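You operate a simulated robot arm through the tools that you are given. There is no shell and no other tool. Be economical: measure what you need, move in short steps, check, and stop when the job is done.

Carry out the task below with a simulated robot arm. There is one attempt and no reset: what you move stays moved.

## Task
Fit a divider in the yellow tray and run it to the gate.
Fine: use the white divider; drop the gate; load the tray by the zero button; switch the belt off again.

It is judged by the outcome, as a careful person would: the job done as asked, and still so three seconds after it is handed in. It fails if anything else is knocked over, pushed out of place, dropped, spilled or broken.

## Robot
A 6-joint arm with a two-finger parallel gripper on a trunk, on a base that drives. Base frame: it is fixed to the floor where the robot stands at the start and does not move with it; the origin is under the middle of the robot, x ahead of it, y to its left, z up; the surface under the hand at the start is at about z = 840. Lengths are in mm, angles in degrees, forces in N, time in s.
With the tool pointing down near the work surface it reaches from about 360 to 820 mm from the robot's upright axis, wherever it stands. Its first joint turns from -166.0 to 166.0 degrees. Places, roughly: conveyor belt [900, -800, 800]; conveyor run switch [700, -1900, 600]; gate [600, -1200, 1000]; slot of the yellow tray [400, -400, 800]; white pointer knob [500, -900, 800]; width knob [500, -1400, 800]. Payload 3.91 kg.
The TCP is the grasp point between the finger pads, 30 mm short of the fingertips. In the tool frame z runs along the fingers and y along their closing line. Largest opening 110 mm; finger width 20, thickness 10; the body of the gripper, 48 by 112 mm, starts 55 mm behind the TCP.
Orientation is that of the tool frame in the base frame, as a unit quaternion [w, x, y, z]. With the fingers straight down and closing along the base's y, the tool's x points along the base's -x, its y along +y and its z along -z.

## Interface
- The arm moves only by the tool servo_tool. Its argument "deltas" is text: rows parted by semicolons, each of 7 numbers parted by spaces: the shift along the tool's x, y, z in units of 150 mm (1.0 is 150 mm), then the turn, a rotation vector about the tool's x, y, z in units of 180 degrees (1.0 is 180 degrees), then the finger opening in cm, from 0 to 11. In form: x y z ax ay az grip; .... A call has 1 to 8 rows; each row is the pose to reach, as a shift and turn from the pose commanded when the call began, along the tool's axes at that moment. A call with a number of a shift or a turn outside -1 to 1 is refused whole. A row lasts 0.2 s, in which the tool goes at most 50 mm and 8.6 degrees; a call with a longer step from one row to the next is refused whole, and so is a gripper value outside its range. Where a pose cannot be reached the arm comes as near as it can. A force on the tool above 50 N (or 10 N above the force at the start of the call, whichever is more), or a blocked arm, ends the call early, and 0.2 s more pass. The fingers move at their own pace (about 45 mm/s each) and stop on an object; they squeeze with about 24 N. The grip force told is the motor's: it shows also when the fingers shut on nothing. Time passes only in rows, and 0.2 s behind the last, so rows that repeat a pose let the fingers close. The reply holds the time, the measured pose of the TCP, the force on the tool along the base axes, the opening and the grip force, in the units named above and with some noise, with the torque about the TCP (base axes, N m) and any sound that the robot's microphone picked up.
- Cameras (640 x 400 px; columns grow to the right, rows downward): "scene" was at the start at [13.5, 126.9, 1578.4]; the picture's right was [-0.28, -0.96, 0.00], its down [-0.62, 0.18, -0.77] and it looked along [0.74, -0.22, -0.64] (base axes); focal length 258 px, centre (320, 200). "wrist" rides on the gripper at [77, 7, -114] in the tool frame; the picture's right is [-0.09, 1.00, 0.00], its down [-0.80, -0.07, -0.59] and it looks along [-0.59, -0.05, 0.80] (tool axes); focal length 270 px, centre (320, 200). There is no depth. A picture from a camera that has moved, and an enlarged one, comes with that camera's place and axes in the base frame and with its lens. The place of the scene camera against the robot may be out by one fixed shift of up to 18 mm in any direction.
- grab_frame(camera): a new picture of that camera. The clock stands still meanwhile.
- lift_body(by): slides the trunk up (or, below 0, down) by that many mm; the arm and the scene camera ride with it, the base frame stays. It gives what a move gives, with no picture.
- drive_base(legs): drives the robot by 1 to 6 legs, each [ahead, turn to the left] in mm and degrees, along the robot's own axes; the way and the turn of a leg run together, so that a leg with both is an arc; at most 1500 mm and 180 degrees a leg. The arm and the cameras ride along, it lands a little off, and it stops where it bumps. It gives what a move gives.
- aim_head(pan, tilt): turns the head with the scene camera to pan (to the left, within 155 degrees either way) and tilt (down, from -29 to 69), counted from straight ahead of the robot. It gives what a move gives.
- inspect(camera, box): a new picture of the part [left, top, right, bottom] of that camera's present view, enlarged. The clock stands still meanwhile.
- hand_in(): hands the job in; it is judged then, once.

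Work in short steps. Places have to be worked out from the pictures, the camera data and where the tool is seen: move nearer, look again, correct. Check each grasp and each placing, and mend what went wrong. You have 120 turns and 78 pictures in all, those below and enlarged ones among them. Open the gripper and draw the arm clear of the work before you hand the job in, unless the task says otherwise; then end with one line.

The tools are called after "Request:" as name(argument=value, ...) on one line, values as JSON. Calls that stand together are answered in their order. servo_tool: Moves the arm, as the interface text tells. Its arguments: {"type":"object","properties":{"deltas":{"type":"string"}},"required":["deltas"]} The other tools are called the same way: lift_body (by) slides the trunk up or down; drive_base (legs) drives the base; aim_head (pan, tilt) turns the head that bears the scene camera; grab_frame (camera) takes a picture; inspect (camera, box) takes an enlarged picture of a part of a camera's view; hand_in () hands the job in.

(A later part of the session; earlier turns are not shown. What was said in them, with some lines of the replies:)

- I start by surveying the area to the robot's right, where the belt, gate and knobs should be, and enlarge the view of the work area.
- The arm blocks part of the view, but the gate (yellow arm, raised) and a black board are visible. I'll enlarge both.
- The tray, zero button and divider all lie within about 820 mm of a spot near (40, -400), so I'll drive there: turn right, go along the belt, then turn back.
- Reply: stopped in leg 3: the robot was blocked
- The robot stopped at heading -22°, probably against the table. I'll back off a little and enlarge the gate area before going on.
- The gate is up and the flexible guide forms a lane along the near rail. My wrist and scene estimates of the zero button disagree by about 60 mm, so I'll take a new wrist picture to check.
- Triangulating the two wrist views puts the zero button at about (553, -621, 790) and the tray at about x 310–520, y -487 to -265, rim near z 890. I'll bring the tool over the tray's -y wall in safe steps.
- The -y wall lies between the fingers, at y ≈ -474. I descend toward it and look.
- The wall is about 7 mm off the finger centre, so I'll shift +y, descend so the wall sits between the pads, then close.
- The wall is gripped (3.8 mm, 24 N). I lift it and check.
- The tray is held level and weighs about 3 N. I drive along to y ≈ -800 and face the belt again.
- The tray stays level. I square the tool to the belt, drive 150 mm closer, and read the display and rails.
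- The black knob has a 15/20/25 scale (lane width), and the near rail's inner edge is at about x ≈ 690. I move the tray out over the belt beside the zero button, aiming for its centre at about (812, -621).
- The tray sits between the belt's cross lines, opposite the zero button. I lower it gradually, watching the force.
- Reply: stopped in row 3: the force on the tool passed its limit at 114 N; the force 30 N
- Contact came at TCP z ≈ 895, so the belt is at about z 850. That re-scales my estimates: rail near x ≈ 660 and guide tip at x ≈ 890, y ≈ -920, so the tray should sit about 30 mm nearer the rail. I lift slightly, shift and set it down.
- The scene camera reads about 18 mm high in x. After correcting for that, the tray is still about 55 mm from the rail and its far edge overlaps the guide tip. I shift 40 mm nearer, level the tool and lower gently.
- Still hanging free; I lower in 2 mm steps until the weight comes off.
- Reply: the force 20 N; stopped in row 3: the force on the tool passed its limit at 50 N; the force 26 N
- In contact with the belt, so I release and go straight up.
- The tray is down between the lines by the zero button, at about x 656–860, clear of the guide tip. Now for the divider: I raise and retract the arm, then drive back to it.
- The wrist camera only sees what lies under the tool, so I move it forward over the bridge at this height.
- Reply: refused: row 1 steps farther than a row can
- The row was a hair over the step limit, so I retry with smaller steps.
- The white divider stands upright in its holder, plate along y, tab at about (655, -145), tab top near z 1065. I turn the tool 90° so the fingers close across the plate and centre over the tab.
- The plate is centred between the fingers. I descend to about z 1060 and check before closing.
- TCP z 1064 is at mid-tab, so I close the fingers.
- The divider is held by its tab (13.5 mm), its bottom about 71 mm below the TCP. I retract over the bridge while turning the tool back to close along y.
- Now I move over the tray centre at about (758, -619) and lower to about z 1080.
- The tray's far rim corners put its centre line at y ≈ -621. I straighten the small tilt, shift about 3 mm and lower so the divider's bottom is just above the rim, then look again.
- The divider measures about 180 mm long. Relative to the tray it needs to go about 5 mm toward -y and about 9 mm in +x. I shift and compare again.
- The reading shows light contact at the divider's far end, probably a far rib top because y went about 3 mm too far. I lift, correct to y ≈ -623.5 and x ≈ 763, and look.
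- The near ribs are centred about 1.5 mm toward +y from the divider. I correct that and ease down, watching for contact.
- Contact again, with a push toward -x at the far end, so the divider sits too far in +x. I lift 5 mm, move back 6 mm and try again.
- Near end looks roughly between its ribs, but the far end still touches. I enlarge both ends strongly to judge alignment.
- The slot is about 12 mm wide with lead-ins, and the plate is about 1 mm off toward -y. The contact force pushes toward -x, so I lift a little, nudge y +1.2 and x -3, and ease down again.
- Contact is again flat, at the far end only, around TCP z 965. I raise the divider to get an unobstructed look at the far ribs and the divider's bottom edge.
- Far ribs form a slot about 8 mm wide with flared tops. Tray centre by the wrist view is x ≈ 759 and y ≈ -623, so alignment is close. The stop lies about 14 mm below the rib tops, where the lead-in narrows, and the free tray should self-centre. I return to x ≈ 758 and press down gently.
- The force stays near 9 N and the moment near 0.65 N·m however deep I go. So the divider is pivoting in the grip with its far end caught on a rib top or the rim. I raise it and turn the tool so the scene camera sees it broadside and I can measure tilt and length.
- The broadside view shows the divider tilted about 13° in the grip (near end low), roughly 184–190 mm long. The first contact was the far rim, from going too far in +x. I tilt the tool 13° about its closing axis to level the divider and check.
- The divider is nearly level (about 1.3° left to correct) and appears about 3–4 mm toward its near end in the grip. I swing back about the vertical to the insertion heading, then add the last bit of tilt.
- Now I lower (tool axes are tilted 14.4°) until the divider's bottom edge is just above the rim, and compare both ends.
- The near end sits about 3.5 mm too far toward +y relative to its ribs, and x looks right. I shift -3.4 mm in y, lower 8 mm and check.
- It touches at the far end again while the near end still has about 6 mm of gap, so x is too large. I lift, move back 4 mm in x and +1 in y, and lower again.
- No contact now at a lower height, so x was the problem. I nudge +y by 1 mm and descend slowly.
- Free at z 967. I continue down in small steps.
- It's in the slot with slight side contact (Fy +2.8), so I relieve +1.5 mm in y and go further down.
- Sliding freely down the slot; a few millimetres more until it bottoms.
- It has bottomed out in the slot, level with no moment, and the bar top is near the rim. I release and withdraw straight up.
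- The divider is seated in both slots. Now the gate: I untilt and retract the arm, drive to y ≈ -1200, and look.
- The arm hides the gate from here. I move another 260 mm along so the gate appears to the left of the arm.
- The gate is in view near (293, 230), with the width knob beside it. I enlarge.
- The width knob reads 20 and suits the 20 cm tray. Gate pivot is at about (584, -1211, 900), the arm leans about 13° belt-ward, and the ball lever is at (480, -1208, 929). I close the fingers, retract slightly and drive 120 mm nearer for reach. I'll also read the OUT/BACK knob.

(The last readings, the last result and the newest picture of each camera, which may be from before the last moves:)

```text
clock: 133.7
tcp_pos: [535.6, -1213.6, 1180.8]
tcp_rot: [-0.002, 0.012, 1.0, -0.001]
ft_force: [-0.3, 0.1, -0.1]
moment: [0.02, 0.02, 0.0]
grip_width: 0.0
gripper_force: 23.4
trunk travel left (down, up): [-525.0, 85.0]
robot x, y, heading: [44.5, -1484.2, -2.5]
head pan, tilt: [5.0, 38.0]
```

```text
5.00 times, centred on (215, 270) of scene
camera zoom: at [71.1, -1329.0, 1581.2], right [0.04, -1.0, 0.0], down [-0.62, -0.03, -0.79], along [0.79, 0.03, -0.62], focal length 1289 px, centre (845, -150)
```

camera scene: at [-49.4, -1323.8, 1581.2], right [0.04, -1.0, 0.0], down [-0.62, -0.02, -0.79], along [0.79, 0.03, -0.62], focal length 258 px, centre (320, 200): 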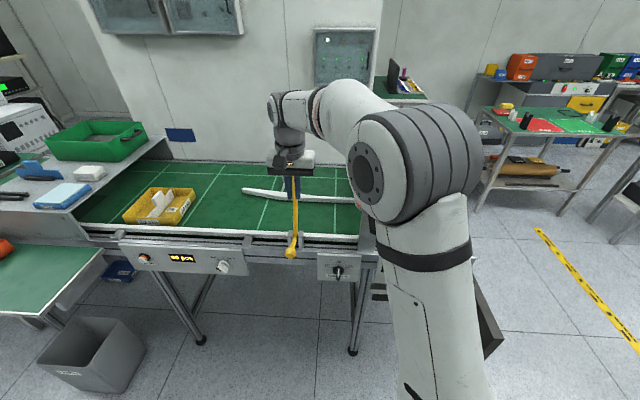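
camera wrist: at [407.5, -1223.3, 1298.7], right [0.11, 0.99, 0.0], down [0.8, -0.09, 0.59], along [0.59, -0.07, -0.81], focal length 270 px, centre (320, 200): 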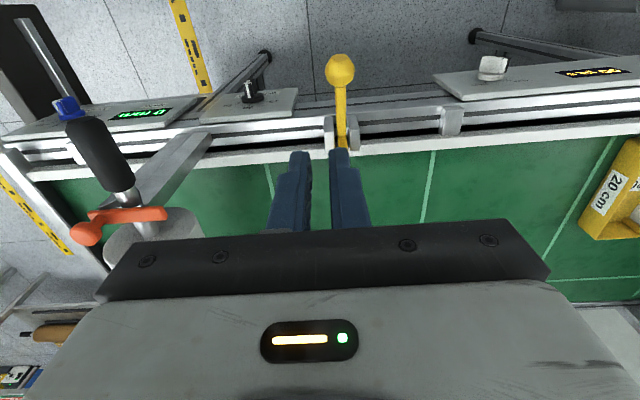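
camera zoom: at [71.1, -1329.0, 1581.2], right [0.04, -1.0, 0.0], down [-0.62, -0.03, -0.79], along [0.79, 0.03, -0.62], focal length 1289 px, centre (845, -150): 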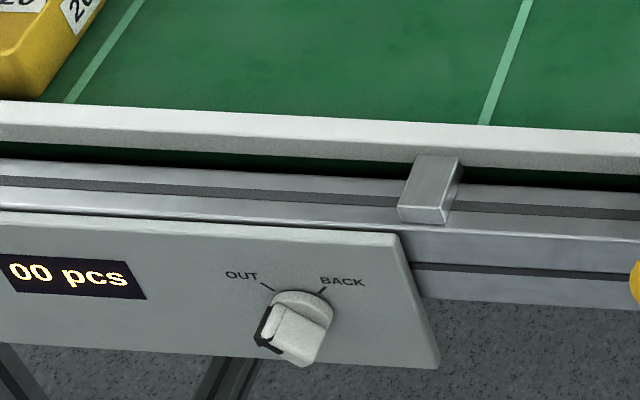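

The OUT/BACK knob's marked end points to OUT, so I leave it. Now I push the gate arm belt-ward with the closed fingertips at about z 1100.

Request:
servo_tool(deltas="0 0 0.17 0 0 0 0; 0 0 0.34 0 0 0 0; -0.2 0 0.34 0 0 0 0; -0.42 0 0.34 0 0 0 0; -0.42 0 0.34 0 0 0 0")

Request:
servo_tool(deltas="-0.15 0 0 0 0 0 0; -0.3 0 0 0 0 0 0; -0.45 0 0 0 0 0 0; -0.6 0 0 0 0 0 0; -0.75 0 0 0 0 0 0; -0.75 0 0 0 0 0 0")

Request:
grab_frame(camera="scene")

```text
clock: 134.9
tcp_pos: [597.9, -1216.1, 1134.2]
tcp_rot: [-0.001, 0.011, 1.0, -0.001]
ft_force: [-0.5, 0.3, 0.5]
moment: [0.01, -0.03, -0.02]
grip_width: 0.0
gripper_force: 24.3
trunk travel left (down, up): [-525.0, 85.0]
robot x, y, heading: [43.6, -1484.9, -2.9]
head pan, tilt: [5.0, 38.0]
```

```text
clock: 136.3
tcp_pos: [709.9, -1220.2, 1133.8]
tcp_rot: [-0.001, 0.012, 1.0, -0.002]
ft_force: [-0.5, 0.3, -0.2]
moment: [0.0, -0.02, 0.01]
grip_width: 0.0
gripper_force: 23.7
trunk travel left (down, up): [-525.0, 85.0]
robot x, y, heading: [46.5, -1481.7, -2.6]
head pan, tilt: [5.0, 38.0]
```

```text
10 pictures are left
camera scene: at [69.5, -1329.1, 1581.3], right [0.04, -1.0, 0.0], down [-0.62, -0.03, -0.79], along [0.79, 0.03, -0.62], focal length 258 px, centre (320, 200)
```

scene: 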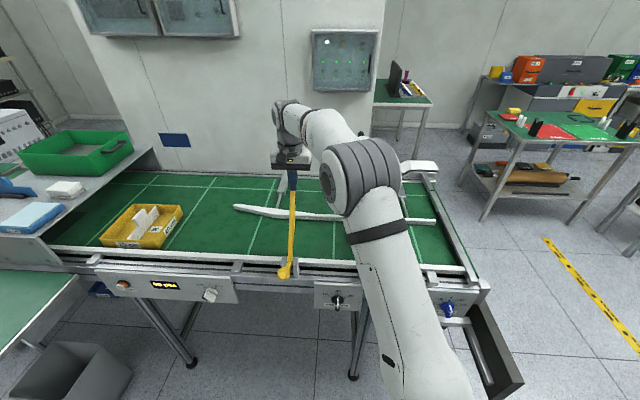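

Hard to tell from this; I enlarge the gate.

Request:
inspect(camera="scene", box=[245, 150, 345, 290])

```text
2.86 times, centred on (295, 220) of scene
camera zoom: at [69.5, -1329.1, 1581.3], right [0.04, -1.0, 0.0], down [-0.62, -0.03, -0.79], along [0.79, 0.03, -0.62], focal length 736 px, centre (391, 143)
```

zoom: 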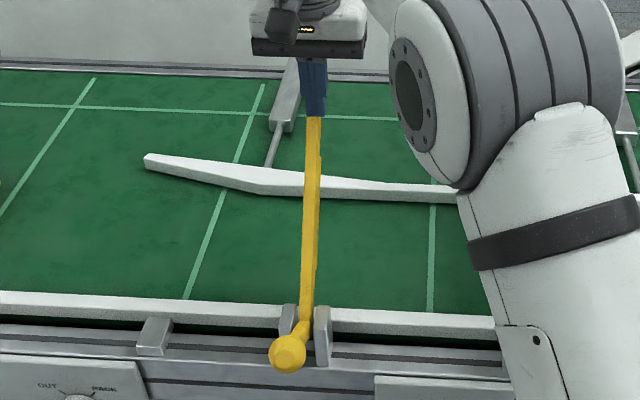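

The gate has turned partway (arm at about 55°) and holds by friction. I follow its arc, pushing forward and down.

Request:
servo_tool(deltas="-0.133 0.03 0.18 0 0 0 0; -0.267 0.05 0.36 0 0 0 0; -0.367 0.05 0.6 0 0 0 0; -0.433 0.05 0.833 0 0 0 0; -0.467 0.05 0.987 0 0 0 0; -0.467 0.05 0.987 0 0 0 0")

Request:
servo_tool(deltas="-0.03 0 0.12 0 0 0 0; -0.06 0 0.25 0 0 0 0; -0.06 0 0.3 0 0 0 0; -0.06 0 0.3 0 0 0 0")

```text
clock: 137.7
tcp_pos: [779.4, -1212.1, 982.1]
tcp_rot: [-0.002, 0.012, 1.0, -0.001]
ft_force: [-0.2, 0.6, 0.5]
moment: [-0.03, 0.03, 0.02]
grip_width: 0.0
gripper_force: 23.8
trunk travel left (down, up): [-525.0, 85.0]
robot x, y, heading: [41.6, -1486.5, -2.9]
head pan, tilt: [5.0, 38.0]
```

```text
clock: 138.7
tcp_pos: [788.9, -1214.3, 943.1]
tcp_rot: [0.003, 0.011, 1.0, 0.001]
ft_force: [5.0, -3.5, 27.3]
moment: [-0.15, 0.08, 0.23]
grip_width: 0.0
gripper_force: 24.5
trunk travel left (down, up): [-525.0, 85.0]
robot x, y, heading: [43.5, -1486.0, -2.6]
head pan, tilt: [5.0, 38.0]
```

Firm contact at tip z ≈ 913, so the gate should be at its stop. I raise the tool and check.

Request:
servo_tool(deltas="0 0 -0.3 0 0 0 0; 0 0 -0.6 0 0 0 0; 0.2 0 -0.8 0 0 0 0; 0.5 0 -0.9 0 0 0 0; 0.8 0 -1 0 0 0 0; 0.8 0 -1 0 0 0 0")

Request:
inspect(camera="scene", box=[220, 150, 360, 290])

```text
clock: 140.1
tcp_pos: [670.3, -1209.0, 1088.5]
tcp_rot: [-0.002, 0.011, 1.0, -0.002]
ft_force: [-0.1, 0.9, 0.6]
moment: [-0.01, -0.01, 0.03]
grip_width: 0.0
gripper_force: 24.0
trunk travel left (down, up): [-525.0, 85.0]
robot x, y, heading: [43.8, -1486.1, -2.5]
head pan, tilt: [5.0, 38.0]
```

```text
2.86 times, centred on (290, 220) of scene
camera zoom: at [70.2, -1328.9, 1581.2], right [0.04, -1.0, 0.0], down [-0.62, -0.03, -0.79], along [0.79, 0.03, -0.62], focal length 736 px, centre (406, 143)
```

zoom: 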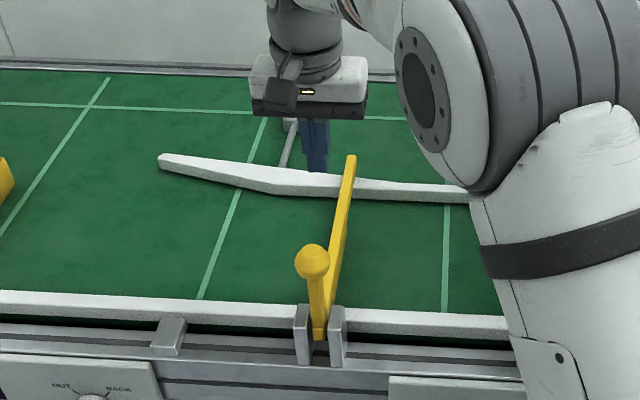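

The gate is down across the belt. Next is the run switch near (700, -1900, 600): I raise and retract the arm, drive toward the belt's end and look left at it.

Request:
servo_tool(deltas="0.28 0 -0.15 0 0 0 0; 0.56 0 -0.3 0 0 0 0; 0.84 0 -0.4 0 0 0 0; 1 0 -0.6 0 0 0 0; 1 0 -0.6 0 0 0 0")

Request:
drive_base(legs=[[-120, 0], [0, -90], [400, 0]])

Request:
aim_head(pan=85, tilt=45)

Request:
grab_frame(camera="scene")

```text
clock: 141.3
tcp_pos: [519.9, -1204.8, 1177.6]
tcp_rot: [-0.001, 0.012, 1.0, -0.001]
ft_force: [0.1, -0.2, -1.3]
moment: [-0.05, 0.0, 0.01]
grip_width: 0.0
gripper_force: 23.8
trunk travel left (down, up): [-525.0, 85.0]
robot x, y, heading: [44.5, -1490.2, -2.8]
head pan, tilt: [5.0, 38.0]
```

```text
clock: 148.4
tcp_pos: [187.6, -2350.5, 1176.5]
tcp_rot: [-0.003, 0.716, 0.698, 0.0]
ft_force: [0.0, -0.7, -0.7]
moment: [0.02, -0.01, 0.02]
grip_width: 0.1
gripper_force: 23.7
trunk travel left (down, up): [-525.0, 85.0]
robot x, y, heading: [-71.1, -1872.6, -93.5]
head pan, tilt: [5.0, 38.0]
```

```text
clock: 149.9
tcp_pos: [186.8, -2349.2, 1176.3]
tcp_rot: [-0.002, 0.717, 0.697, 0.0]
ft_force: [-0.2, -0.9, 0.1]
moment: [0.02, -0.02, -0.01]
grip_width: 0.1
gripper_force: 24.1
trunk travel left (down, up): [-525.0, 85.0]
robot x, y, heading: [-68.9, -1875.5, -93.3]
head pan, tilt: [85.0, 45.0]
```

```text
7 pictures are left
camera scene: at [169.7, -1818.2, 1571.0], right [-0.15, -0.99, 0.0], down [-0.7, 0.1, -0.71], along [0.7, -0.1, -0.71], focal length 258 px, centre (320, 200)
```

scene: 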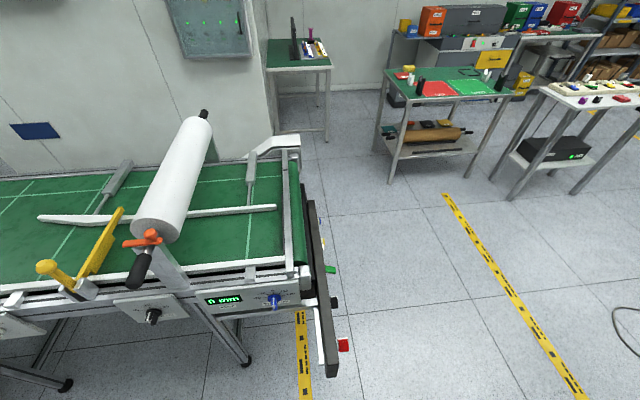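

The end panel faces -y with several buttons on it (something red, black, green and yellow seen edge-on). I drive around the belt end, keeping clear of the monitor stand, and face the panel.

Request:
drive_base(legs=[[0, 33], [560, 0], [0, 110]])

Request:
aim_head(pan=-10, tilt=50)

Request:
grab_frame(camera="scene")

```text
clock: 158.4
tcp_pos: [409.0, -1849.2, 1171.1]
tcp_rot: [-0.007, -0.329, 0.944, -0.004]
ft_force: [-0.3, -0.4, 0.3]
moment: [0.02, 0.01, 0.0]
grip_width: 0.0
gripper_force: 24.3
trunk travel left (down, up): [-525.0, 85.0]
robot x, y, heading: [210.3, -2376.6, 35.8]
head pan, tilt: [85.0, 45.0]
stopped in leg 3: the robot was blocked; the commanded pose is now the measured one
```

```text
clock: 160.1
tcp_pos: [397.7, -1857.3, 1178.2]
tcp_rot: [-0.002, -0.329, 0.944, -0.002]
ft_force: [-0.9, -0.3, 0.2]
moment: [0.0, 0.0, -0.01]
grip_width: 0.0
gripper_force: 23.9
trunk travel left (down, up): [-525.0, 85.0]
robot x, y, heading: [212.6, -2379.2, 35.9]
head pan, tilt: [-10.0, 50.0]
```

```text
6 pictures are left
camera scene: at [139.6, -2268.4, 1564.1], right [0.44, -0.9, 0.0], down [-0.69, -0.33, -0.64], along [0.58, 0.28, -0.77], focal length 258 px, centre (320, 200)
```

scene: 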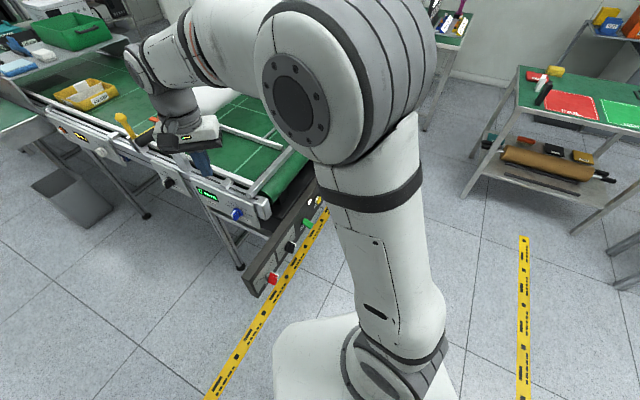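

The turn stopped at 36°. The panel is visible from here, so I enlarge its switches.

Request:
inspect(camera="scene", box=[235, 190, 335, 300])

```text
3.64 times, centred on (285, 245) of scene
camera zoom: at [139.6, -2268.4, 1564.1], right [0.44, -0.9, 0.0], down [-0.69, -0.33, -0.64], along [0.58, 0.28, -0.77], focal length 937 px, centre (447, 36)
```

zoom: 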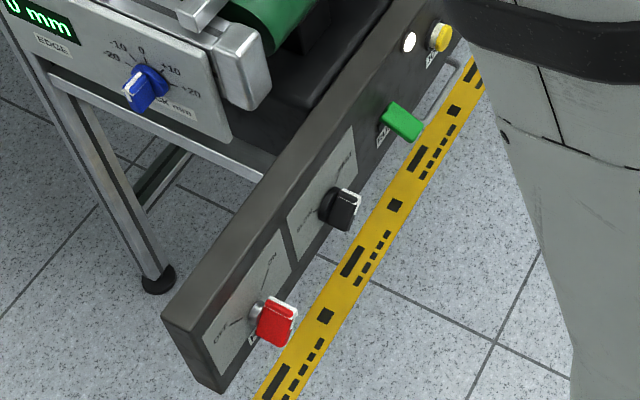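

Triangulated, the green paddle sits at about (735, -1925, 550), which matches the run-switch location; red and black are rotary knobs with scales. I pull forward from whatever blocked the turn, then drive to face the panel squarely.

Request:
drive_base(legs=[[100, 0], [0, -70], [480, 0], [0, 124]])

```text
clock: 171.9
tcp_pos: [405.6, -2126.8, 1177.1]
tcp_rot: [0.0, 0.714, -0.7, 0.002]
ft_force: [-0.7, -0.5, 0.1]
moment: [0.04, -0.01, 0.01]
grip_width: 0.0
gripper_force: 24.5
trunk travel left (down, up): [-525.0, 85.0]
robot x, y, heading: [723.0, -2589.7, 88.4]
head pan, tilt: [-10.0, 50.0]
```

I'm facing the panel now. I turn right 10° so the arm doesn't hide the green paddle and take an enlarged look.

Request:
drive_base(legs=[[0, -10]])

Request:
inspect(camera="scene", box=[210, 160, 350, 270])

```text
clock: 173.0
tcp_pos: [495.1, -2074.5, 1176.9]
tcp_rot: [-0.001, -0.647, 0.762, -0.003]
ft_force: [0.3, -0.4, 0.3]
moment: [-0.02, -0.03, 0.03]
grip_width: 0.0
gripper_force: 23.8
trunk travel left (down, up): [-525.0, 85.0]
robot x, y, heading: [720.8, -2590.2, 78.2]
head pan, tilt: [-10.0, 50.0]
```

```text
3.64 times, centred on (280, 215) of scene
camera zoom: at [594.1, -2560.2, 1564.1], right [0.93, -0.37, 0.0], down [-0.28, -0.71, -0.64], along [0.24, 0.6, -0.77], focal length 937 px, centre (466, 146)
```

zoom: 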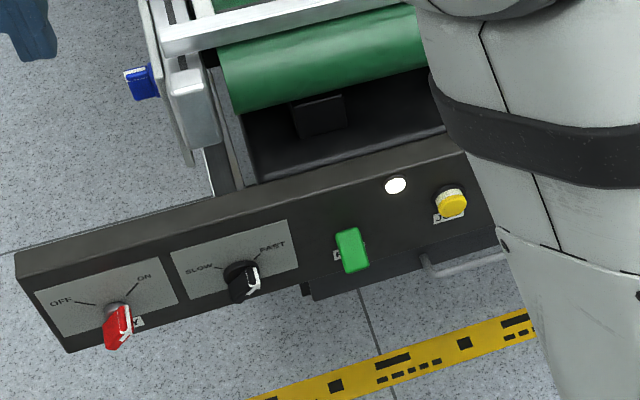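

Now it's readable. Red is OFF–ON (set ON), black is SLOW–FAST, green is a paddle lever drooping down (run, off), and yellow is JOG. Best fit for the paddle is about (705, -1932, 597). I lower the trunk and turn the tool horizontal toward the panel, so I can push the lever up from below.

Request:
lift_body(by=-350)

Request:
servo_tool(deltas="0 0 0 0 0 -0.03 0; 0 0 0 0 0 -0.052 0; 0 0 0 0 0 -0.052 0")

Request:
servo_tool(deltas="0 0 0 0 -0.045 0 0; 0 0 0 0 -0.09 0 0; 0 0 0 0 -0.135 0 0; 0 0 0 0 -0.18 0 0; 0 0 0 0 -0.225 0 0; 0 0 0 0 -0.25 0 0; 0 0 0 0 -0.25 0 0")

```text
clock: 176.4
tcp_pos: [493.2, -2074.9, 827.3]
tcp_rot: [0.0, -0.647, 0.762, -0.002]
ft_force: [-0.4, 0.0, 0.8]
moment: [-0.03, 0.02, -0.02]
grip_width: 0.0
gripper_force: 24.3
trunk travel left (down, up): [-175.0, 435.0]
robot x, y, heading: [714.5, -2588.6, 78.6]
head pan, tilt: [-10.0, 50.0]
```

```text
clock: 177.2
tcp_pos: [491.8, -2076.3, 827.8]
tcp_rot: [0.0, 0.707, -0.707, 0.003]
ft_force: [-0.2, 0.6, 0.0]
moment: [0.01, -0.02, -0.01]
grip_width: 0.0
gripper_force: 23.8
trunk travel left (down, up): [-175.0, 435.0]
robot x, y, heading: [718.4, -2586.0, 78.3]
head pan, tilt: [-10.0, 50.0]
```

```text
clock: 178.8
tcp_pos: [492.6, -2075.0, 826.8]
tcp_rot: [-0.27, 0.655, -0.653, -0.269]
ft_force: [0.5, 0.7, 0.3]
moment: [0.04, 0.0, -0.01]
grip_width: 0.2
gripper_force: 24.1
trunk travel left (down, up): [-175.0, 435.0]
robot x, y, heading: [721.3, -2591.1, 78.5]
head pan, tilt: [-10.0, 50.0]
```

Tool is at 45° pointing at the panel; another 45° makes it horizontal.

Request:
servo_tool(deltas="0 0 0 0 -0.045 0 0; 0 0 0 0 -0.09 0 0; 0 0 0 0 -0.135 0 0; 0 0 0 0 -0.18 0 0; 0 0 0 0 -0.225 0 0; 0 0 0 0 -0.25 0 0; 0 0 0 0 -0.25 0 0")

```text
clock: 180.4
tcp_pos: [494.2, -2076.4, 826.8]
tcp_rot: [-0.5, 0.501, -0.5, -0.499]
ft_force: [-0.5, -0.3, -0.1]
moment: [-0.04, -0.01, -0.01]
grip_width: 0.0
gripper_force: 24.3
trunk travel left (down, up): [-175.0, 435.0]
robot x, y, heading: [721.3, -2588.2, 78.5]
head pan, tilt: [-10.0, 50.0]
```

The tool is horizontal (tool x = down, y = -X, z = +Y). I move in front of the paddle, slightly below it, staying 100 mm off, then take one wrist picture.

Request:
servo_tool(deltas="0.22 -0.175 0 0 0 0 0; 0.44 -0.35 0 0 0 0 0; 0.66 -0.525 0 0 0 0 0; 0.88 -0.7 0 0 0 0 0; 0.88 -0.7 0 0 0 0 0")

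Request:
servo_tool(deltas="0.22 -0.175 0 0 0 0 0; 0.44 -0.35 0 0 0 0 0; 0.66 -0.525 0 0 0 0 0; 0.88 -0.7 0 0 0 0 0; 0.88 -0.7 0 0 0 0 0")

Request:
grab_frame(camera="wrist")

```text
clock: 181.6
tcp_pos: [565.7, -2067.9, 746.5]
tcp_rot: [-0.502, 0.505, -0.499, -0.493]
ft_force: [0.4, -0.5, -0.5]
moment: [-0.01, 0.0, 0.0]
grip_width: 0.0
gripper_force: 23.8
out of reach, approached as far as the arm can: row 3, 4, 5
trunk travel left (down, up): [-175.0, 435.0]
robot x, y, heading: [718.3, -2592.9, 78.4]
head pan, tilt: [-10.0, 50.0]
```

```text
clock: 182.8
tcp_pos: [649.5, -2019.7, 658.9]
tcp_rot: [-0.529, 0.536, -0.474, -0.456]
ft_force: [-0.6, -0.4, 0.0]
moment: [-0.01, 0.03, 0.06]
grip_width: 0.0
gripper_force: 23.7
out of reach, approached as far as the arm can: row 1, 2, 3, 4, 5
trunk travel left (down, up): [-175.0, 435.0]
robot x, y, heading: [719.4, -2588.0, 78.3]
head pan, tilt: [-10.0, 50.0]
```

```text
3 pictures are left
camera wrist: at [651.0, -2135.5, 583.9], right [-1.0, 0.01, -0.05], down [-0.04, -0.57, 0.82], along [-0.02, 0.82, 0.57], focal length 270 px, centre (320, 200)
```

wrist: 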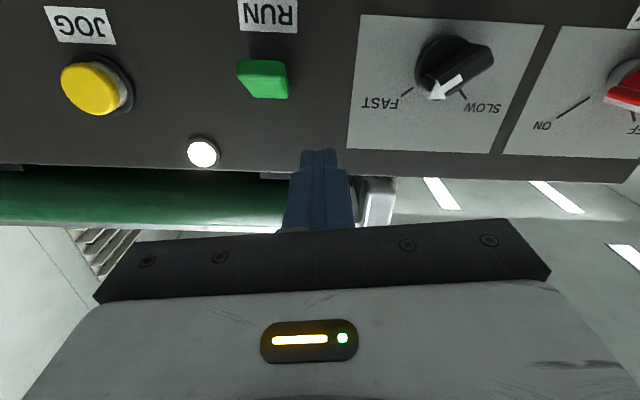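

Label confirmed: RUN on the green paddle at x ≈ 686. I'm too close for a horizontal tool, hence the "out of reach". I back off 180 mm, square the roll and approach above the paddle.

Request:
drive_base(legs=[[-180, 0]])

Request:
servo_tool(deltas="0 0 0 0 0 0.0434 0; -0.1 -0.15 0.1 0 0 0.0434 0; -0.2 -0.3 0.3 0 0 0.0434 0; -0.2 -0.48 0.5 0 0 0.0434 0; -0.2 -0.48 0.5 0 0 0.0434 0")

```text
clock: 184.3
tcp_pos: [613.7, -2196.9, 659.4]
tcp_rot: [-0.529, 0.536, -0.474, -0.457]
ft_force: [-0.6, -0.7, 0.1]
moment: [-0.02, 0.01, -0.01]
grip_width: 0.1
gripper_force: 23.7
trunk travel left (down, up): [-175.0, 435.0]
robot x, y, heading: [680.5, -2767.6, 78.5]
head pan, tilt: [-10.0, 50.0]
```

```text
clock: 185.5
tcp_pos: [625.5, -2119.1, 715.2]
tcp_rot: [0.516, -0.507, 0.51, 0.464]
ft_force: [0.6, 0.0, 0.2]
moment: [-0.03, -0.02, -0.01]
grip_width: 0.0
gripper_force: 24.3
out of reach, approached as far as the arm can: row 1, 2, 3, 4, 5
trunk travel left (down, up): [-175.0, 435.0]
robot x, y, heading: [688.5, -2768.3, 78.4]
head pan, tilt: [-10.0, 50.0]
```

The limit appears to be height relative to the shoulder, so I lower the trunk 165 mm further and raise the tool relative to it.

Request:
servo_tool(deltas="-0.2 0 -0.1 0 0 0 0; -0.4 0 -0.1 0 0 0 0; -0.6 0 -0.1 0 0 0 0; -0.8 0 -0.1 0 0 0 0; -0.8 0 -0.1 0 0 0 0")

Request:
lift_body(by=-170)

```text
clock: 186.7
tcp_pos: [619.9, -2127.3, 836.8]
tcp_rot: [0.518, -0.506, 0.511, 0.463]
ft_force: [-0.4, -0.9, -0.3]
moment: [0.01, 0.04, 0.0]
grip_width: 0.0
gripper_force: 23.9
trunk travel left (down, up): [-175.0, 435.0]
robot x, y, heading: [678.2, -2769.6, 78.4]
head pan, tilt: [-10.0, 50.0]
```

```text
clock: 188.6
tcp_pos: [620.8, -2128.8, 667.4]
tcp_rot: [0.516, -0.508, 0.51, 0.465]
ft_force: [-0.2, -0.2, 0.5]
moment: [-0.02, 0.01, 0.0]
grip_width: 0.0
gripper_force: 24.3
trunk travel left (down, up): [-5.0, 605.0]
robot x, y, heading: [682.1, -2769.7, 78.3]
head pan, tilt: [-10.0, 50.0]
```

Pose is good now. I advance so the closed fingertips are just above the paddle, about 10–15 mm off the panel.

Request:
servo_tool(deltas="-0.1 -0.1 0.25 0 0 0 0; -0.18 -0.2 0.5 0 0 0 0; -0.18 -0.3 0.75 0 0 0 0; -0.18 -0.38 1 0 0 0 0; -0.18 -0.38 1 0 0 0 0")

```text
clock: 189.8
tcp_pos: [662.3, -1977.9, 697.6]
tcp_rot: [0.521, -0.503, 0.518, 0.456]
ft_force: [-0.2, -0.7, 0.3]
moment: [0.01, 0.01, 0.02]
grip_width: 0.2
gripper_force: 24.2
out of reach, approached as far as the arm can: row 3, 4, 5
trunk travel left (down, up): [-5.0, 605.0]
robot x, y, heading: [681.6, -2767.8, 78.4]
head pan, tilt: [-10.0, 50.0]
```

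Slightly too far out now; I retract the tool 90 mm and drive 90 mm forward for better reach.

Request:
servo_tool(deltas="0 0 -0.3 0 0 0 0; 0 0 -0.65 0 0 0 0; 0 0 -0.65 0 0 0 0")

Request:
drive_base(legs=[[90, 0]])

```text
refused: row 2 steps farther than a row can; nothing moved
```

```text
clock: 190.8
tcp_pos: [670.8, -1940.2, 698.8]
tcp_rot: [0.52, -0.504, 0.518, 0.456]
ft_force: [1.7, -39.8, 7.2]
moment: [0.49, 0.01, 0.14]
grip_width: 0.0
gripper_force: 23.9
trunk travel left (down, up): [-5.0, 605.0]
robot x, y, heading: [692.4, -2721.4, 78.3]
head pan, tilt: [-10.0, 50.0]
stopped in leg 1: the force on the tool passed its limit at 148 N (the readings are from after the stop); the commanded pose is now the measured one
```

The retract row was refused and the drive still ran, so the fingertips pressed the panel at y ≈ -1910. I back the tool off at once.

Request:
servo_tool(deltas="0 0 -0.15 0 0 0 0; 0 0 -0.3 0 0 0 0; 0 0 -0.3 0 0 0 0")

Request:
inspect(camera="wrist", box=[120, 0, 520, 240])

```text
clock: 191.6
tcp_pos: [666.0, -1980.7, 696.1]
tcp_rot: [0.518, -0.505, 0.519, 0.455]
ft_force: [-0.5, 0.4, 1.0]
moment: [-0.03, -0.02, 0.04]
grip_width: 0.0
gripper_force: 23.6
trunk travel left (down, up): [-5.0, 605.0]
robot x, y, heading: [691.1, -2724.9, 78.3]
head pan, tilt: [-10.0, 50.0]
```

```text
1.60 times, centred on (320, 120) of wrist
camera zoom: at [653.6, -2097.9, 624.9], right [-1.0, 0.08, 0.04], down [-0.01, -0.55, 0.83], along [0.09, 0.83, 0.55], focal length 432 px, centre (320, 328)
```

zoom: 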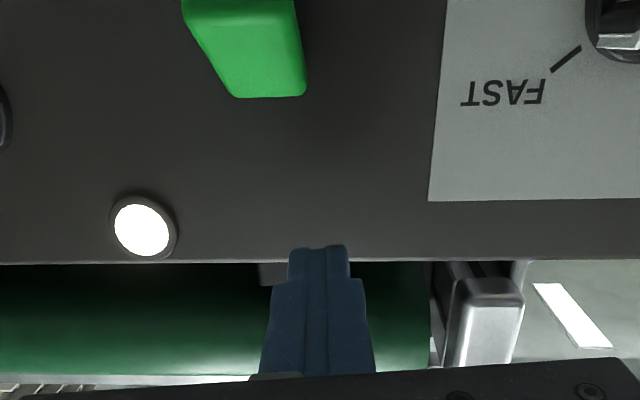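

From the lever's foreshortening, its top runs from the root (y -1918, z 641) down to the tip (y -1971, z 617). So it droops about 24° (off), and I push up from beneath. I retract, go below the tip and check I get there.

Request:
servo_tool(deltas="0.016 -0.022 -0.29 0 0 0 0; 0.284 -0.068 -0.274 0 0 0 0; 0.586 -0.113 -0.255 0 0 0 0; 0.892 -0.097 -0.24 0 0 0 0; 0.892 -0.097 -0.24 0 0 0 0")

```text
clock: 192.8
tcp_pos: [660.0, -2030.0, 566.0]
tcp_rot: [0.523, -0.5, 0.526, 0.448]
ft_force: [-0.5, 0.5, 0.3]
moment: [0.03, 0.01, 0.0]
grip_width: 0.0
gripper_force: 24.2
out of reach, approached as far as the arm can: row 2, 3, 4, 5
trunk travel left (down, up): [-5.0, 605.0]
robot x, y, heading: [696.0, -2722.5, 78.2]
head pan, tilt: [-10.0, 50.0]
```

Height is reached but x is 24 mm short; a 2° base turn to the right shifts the tool to x ≈ 684.

Request:
drive_base(legs=[[0, -2]])

```text
clock: 193.6
tcp_pos: [685.4, -2029.4, 565.3]
tcp_rot: [0.531, -0.491, 0.535, 0.438]
ft_force: [-0.7, -1.2, 0.3]
moment: [0.01, 0.01, -0.03]
grip_width: 0.0
gripper_force: 23.9
trunk travel left (down, up): [-5.0, 605.0]
robot x, y, heading: [689.5, -2722.2, 76.7]
head pan, tilt: [-10.0, 50.0]
```

Aligned under the lever. I advance beneath it, then push up while watching force and sound.

Request:
servo_tool(deltas="0 0.03 0.19 0 0 0 0; 0 0.06 0.37 0 0 0 0; 0 0.06 0.37 0 0 0 0")

Request:
servo_tool(deltas="-0.15 0 0 0 0 0 0; -0.3 0 0 0 0 0 0; -0.42 0 0 0 0 0 0; -0.5 0 0 0 0 0 0; -0.5 0 0 0 0 0 0")

```text
clock: 194.4
tcp_pos: [685.3, -1972.9, 562.3]
tcp_rot: [0.53, -0.491, 0.534, 0.438]
ft_force: [1.1, -0.7, 0.7]
moment: [0.01, 0.0, 0.01]
grip_width: 0.0
gripper_force: 24.3
trunk travel left (down, up): [-5.0, 605.0]
robot x, y, heading: [688.9, -2722.3, 76.7]
head pan, tilt: [-10.0, 50.0]
```

```text
clock: 195.6
tcp_pos: [681.6, -1967.3, 637.5]
tcp_rot: [0.532, -0.489, 0.535, 0.438]
ft_force: [0.0, 0.9, 0.4]
moment: [0.03, -0.03, 0.01]
grip_width: 0.0
gripper_force: 23.9
trunk travel left (down, up): [-5.0, 605.0]
robot x, y, heading: [686.2, -2721.7, 76.7]
head pan, tilt: [-10.0, 50.0]
heard: click
```

A click was heard, so the lever flipped. I retract and move above the lever, ready to switch off, listening while the tray travels.

Request:
servo_tool(deltas="0.03 0 -0.2 0 0 0 0; 0.03 0 -0.4 0 0 0 0; -0.2 0 -0.4 0 0 0 0; -0.45 0 -0.4 0 0 0 0; -0.5 0 -0.4 0 0 0 0; -0.5 0 -0.4 0 0 0 0")

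Request:
aim_head(pan=30, tilt=15)

```text
clock: 197.0
tcp_pos: [670.5, -2022.5, 716.0]
tcp_rot: [0.531, -0.49, 0.535, 0.437]
ft_force: [-0.3, -0.5, 1.3]
moment: [0.0, -0.02, -0.04]
grip_width: 0.0
gripper_force: 23.9
trunk travel left (down, up): [-5.0, 605.0]
robot x, y, heading: [688.5, -2720.4, 76.5]
head pan, tilt: [-10.0, 50.0]
```

```text
clock: 198.0
tcp_pos: [670.7, -2022.5, 715.3]
tcp_rot: [0.532, -0.489, 0.535, 0.437]
ft_force: [0.4, 0.0, 0.2]
moment: [-0.01, 0.02, -0.01]
grip_width: 0.0
gripper_force: 24.0
trunk travel left (down, up): [-5.0, 605.0]
robot x, y, heading: [690.3, -2721.4, 76.7]
head pan, tilt: [30.0, 15.0]
```

To see the tray past the roller I need height and a clear line of sight: I raise the trunk, turn the base aside and look toward the gate.

Request:
lift_body(by=520)

Request:
drive_base(legs=[[0, -22]])

Request:
aim_head(pan=32, tilt=23)

Request:
inspect(camera="scene", box=[180, 80, 460, 290])

```text
refused: 520 is not a number from -400 to 400
```

```text
clock: 199.6
tcp_pos: [931.4, -2066.3, 714.9]
tcp_rot: [0.604, -0.38, 0.619, 0.328]
ft_force: [-1.2, 0.0, -0.2]
moment: [-0.02, -0.01, -0.03]
grip_width: 0.0
gripper_force: 24.1
trunk travel left (down, up): [-5.0, 605.0]
robot x, y, heading: [680.3, -2718.3, 55.3]
head pan, tilt: [30.0, 15.0]
```

```text
clock: 200.3
tcp_pos: [931.1, -2066.2, 714.2]
tcp_rot: [0.605, -0.379, 0.619, 0.328]
ft_force: [0.3, 0.1, -0.8]
moment: [0.0, 0.01, 0.03]
grip_width: 0.0
gripper_force: 24.2
trunk travel left (down, up): [-5.0, 605.0]
robot x, y, heading: [679.3, -2714.4, 55.4]
head pan, tilt: [32.0, 23.0]
```

```text
1.90 times, centred on (320, 185) of scene
camera zoom: at [526.8, -2603.4, 1084.8], right [1.0, -0.04, 0.0], down [-0.02, -0.39, -0.92], along [0.04, 0.92, -0.39], focal length 491 px, centre (320, 229)
```

zoom: 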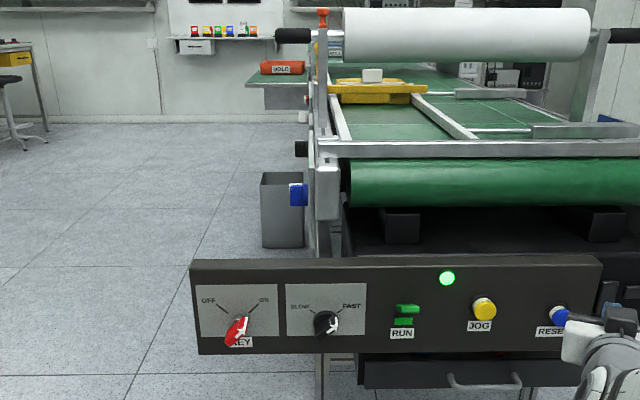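

Fortunately it's visible from here anyway: the lamp is green (running) and the yellow tray with the white divider is up against the gate bar. I turn back and push the lever down to switch off.

Request:
drive_base(legs=[[0, 21.4]])

```text
clock: 201.8
tcp_pos: [677.7, -2017.8, 714.5]
tcp_rot: [0.533, -0.488, 0.537, 0.435]
ft_force: [-0.2, 1.0, -0.1]
moment: [-0.04, -0.01, 0.01]
grip_width: 0.0
gripper_force: 24.1
trunk travel left (down, up): [-5.0, 605.0]
robot x, y, heading: [690.3, -2718.5, 76.6]
head pan, tilt: [32.0, 23.0]
```

Positioned above the lever again; I advance and press down.

Request:
servo_tool(deltas="0 0 0.16 0 0 0 0; 0 0 0.33 0 0 0 0; 0 0 0.33 0 0 0 0")

Request:
servo_tool(deltas="0.2 0 0 0 0 0 0; 0.4 0 0.02 0 0 0 0; 0.52 0 0.03 0 0 0 0; 0.62 0 0.03 0 0 0 0; 0.62 0 0.03 0 0 0 0")

```text
clock: 202.6
tcp_pos: [685.0, -1967.8, 712.2]
tcp_rot: [0.533, -0.489, 0.537, 0.435]
ft_force: [0.1, -0.3, 0.0]
moment: [0.01, 0.01, 0.02]
grip_width: 0.0
gripper_force: 24.5
trunk travel left (down, up): [-5.0, 605.0]
robot x, y, heading: [690.0, -2717.8, 76.5]
head pan, tilt: [32.0, 23.0]
```

```text
clock: 203.6
tcp_pos: [689.3, -1968.3, 640.8]
tcp_rot: [0.544, -0.477, 0.526, 0.446]
ft_force: [-0.3, -14.3, 19.4]
moment: [0.43, -0.02, -0.1]
grip_width: 0.0
gripper_force: 23.9
trunk travel left (down, up): [-5.0, 605.0]
robot x, y, heading: [689.9, -2718.0, 76.5]
head pan, tilt: [32.0, 23.0]
heard: click
stopped in row 5: the force on the tool passed its limit at 58 N (the readings are from after the stop); the commanded pose is now the measured one
```

A click again, so the lever is down. I back off, retract well clear, turn aside and take the last check picture.

Request:
servo_tool(deltas="-0.05 0 -0.05 0 0 0 0; -0.08 0 -0.3 0 0 0 0; -0.1 0 -0.55 0 0 0 0; -0.3 0 -0.7 0 0 0 1; -0.3 0 -0.7 0 0 0 3; -0.3 0 -0.7 0 0 0 4")

Request:
drive_base(legs=[[-60, 0], [0, -22]])

Request:
inspect(camera="scene", box=[240, 70, 440, 260])

```text
clock: 205.0
tcp_pos: [670.9, -2071.5, 680.0]
tcp_rot: [0.54, -0.48, 0.53, 0.444]
ft_force: [0.0, 0.7, -0.4]
moment: [-0.02, 0.04, -0.01]
grip_width: 40.1
gripper_force: 0.1
trunk travel left (down, up): [-5.0, 605.0]
robot x, y, heading: [689.6, -2716.4, 76.6]
head pan, tilt: [32.0, 23.0]
```

```text
clock: 207.2
tcp_pos: [896.1, -2172.4, 680.2]
tcp_rot: [0.615, -0.37, 0.611, 0.333]
ft_force: [0.6, 0.3, -0.2]
moment: [0.05, 0.03, -0.05]
grip_width: 40.1
gripper_force: 0.1
trunk travel left (down, up): [-5.0, 605.0]
robot x, y, heading: [666.8, -2773.4, 55.3]
head pan, tilt: [32.0, 23.0]
```

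```text
2.11 times, centred on (340, 165) of scene
camera zoom: at [515.0, -2658.4, 1084.8], right [1.0, -0.05, 0.0], down [-0.02, -0.39, -0.92], along [0.04, 0.92, -0.39], focal length 543 px, centre (278, 274)
```

zoom: 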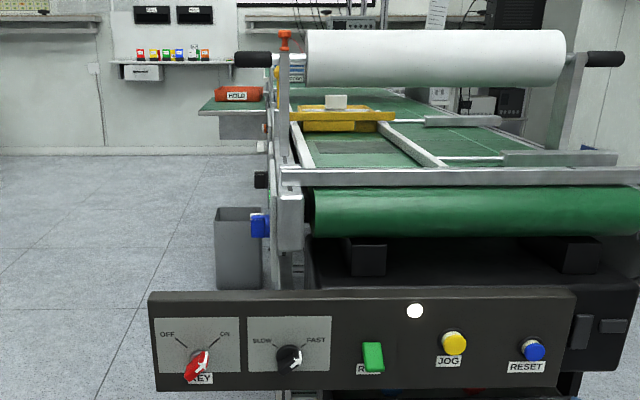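

The lever is down, the lamp is white again (belt off), and the tray with its white divider rests at the lowered gate. The gripper is open and the arm is clear, so I hand in.

Request:
hand_in()

```text
The job is handed in.
```

The yellow tray, fitted with the white divider, was loaded by the zero button and run to the lowered gate; the belt is switched off again and the job is handed in.
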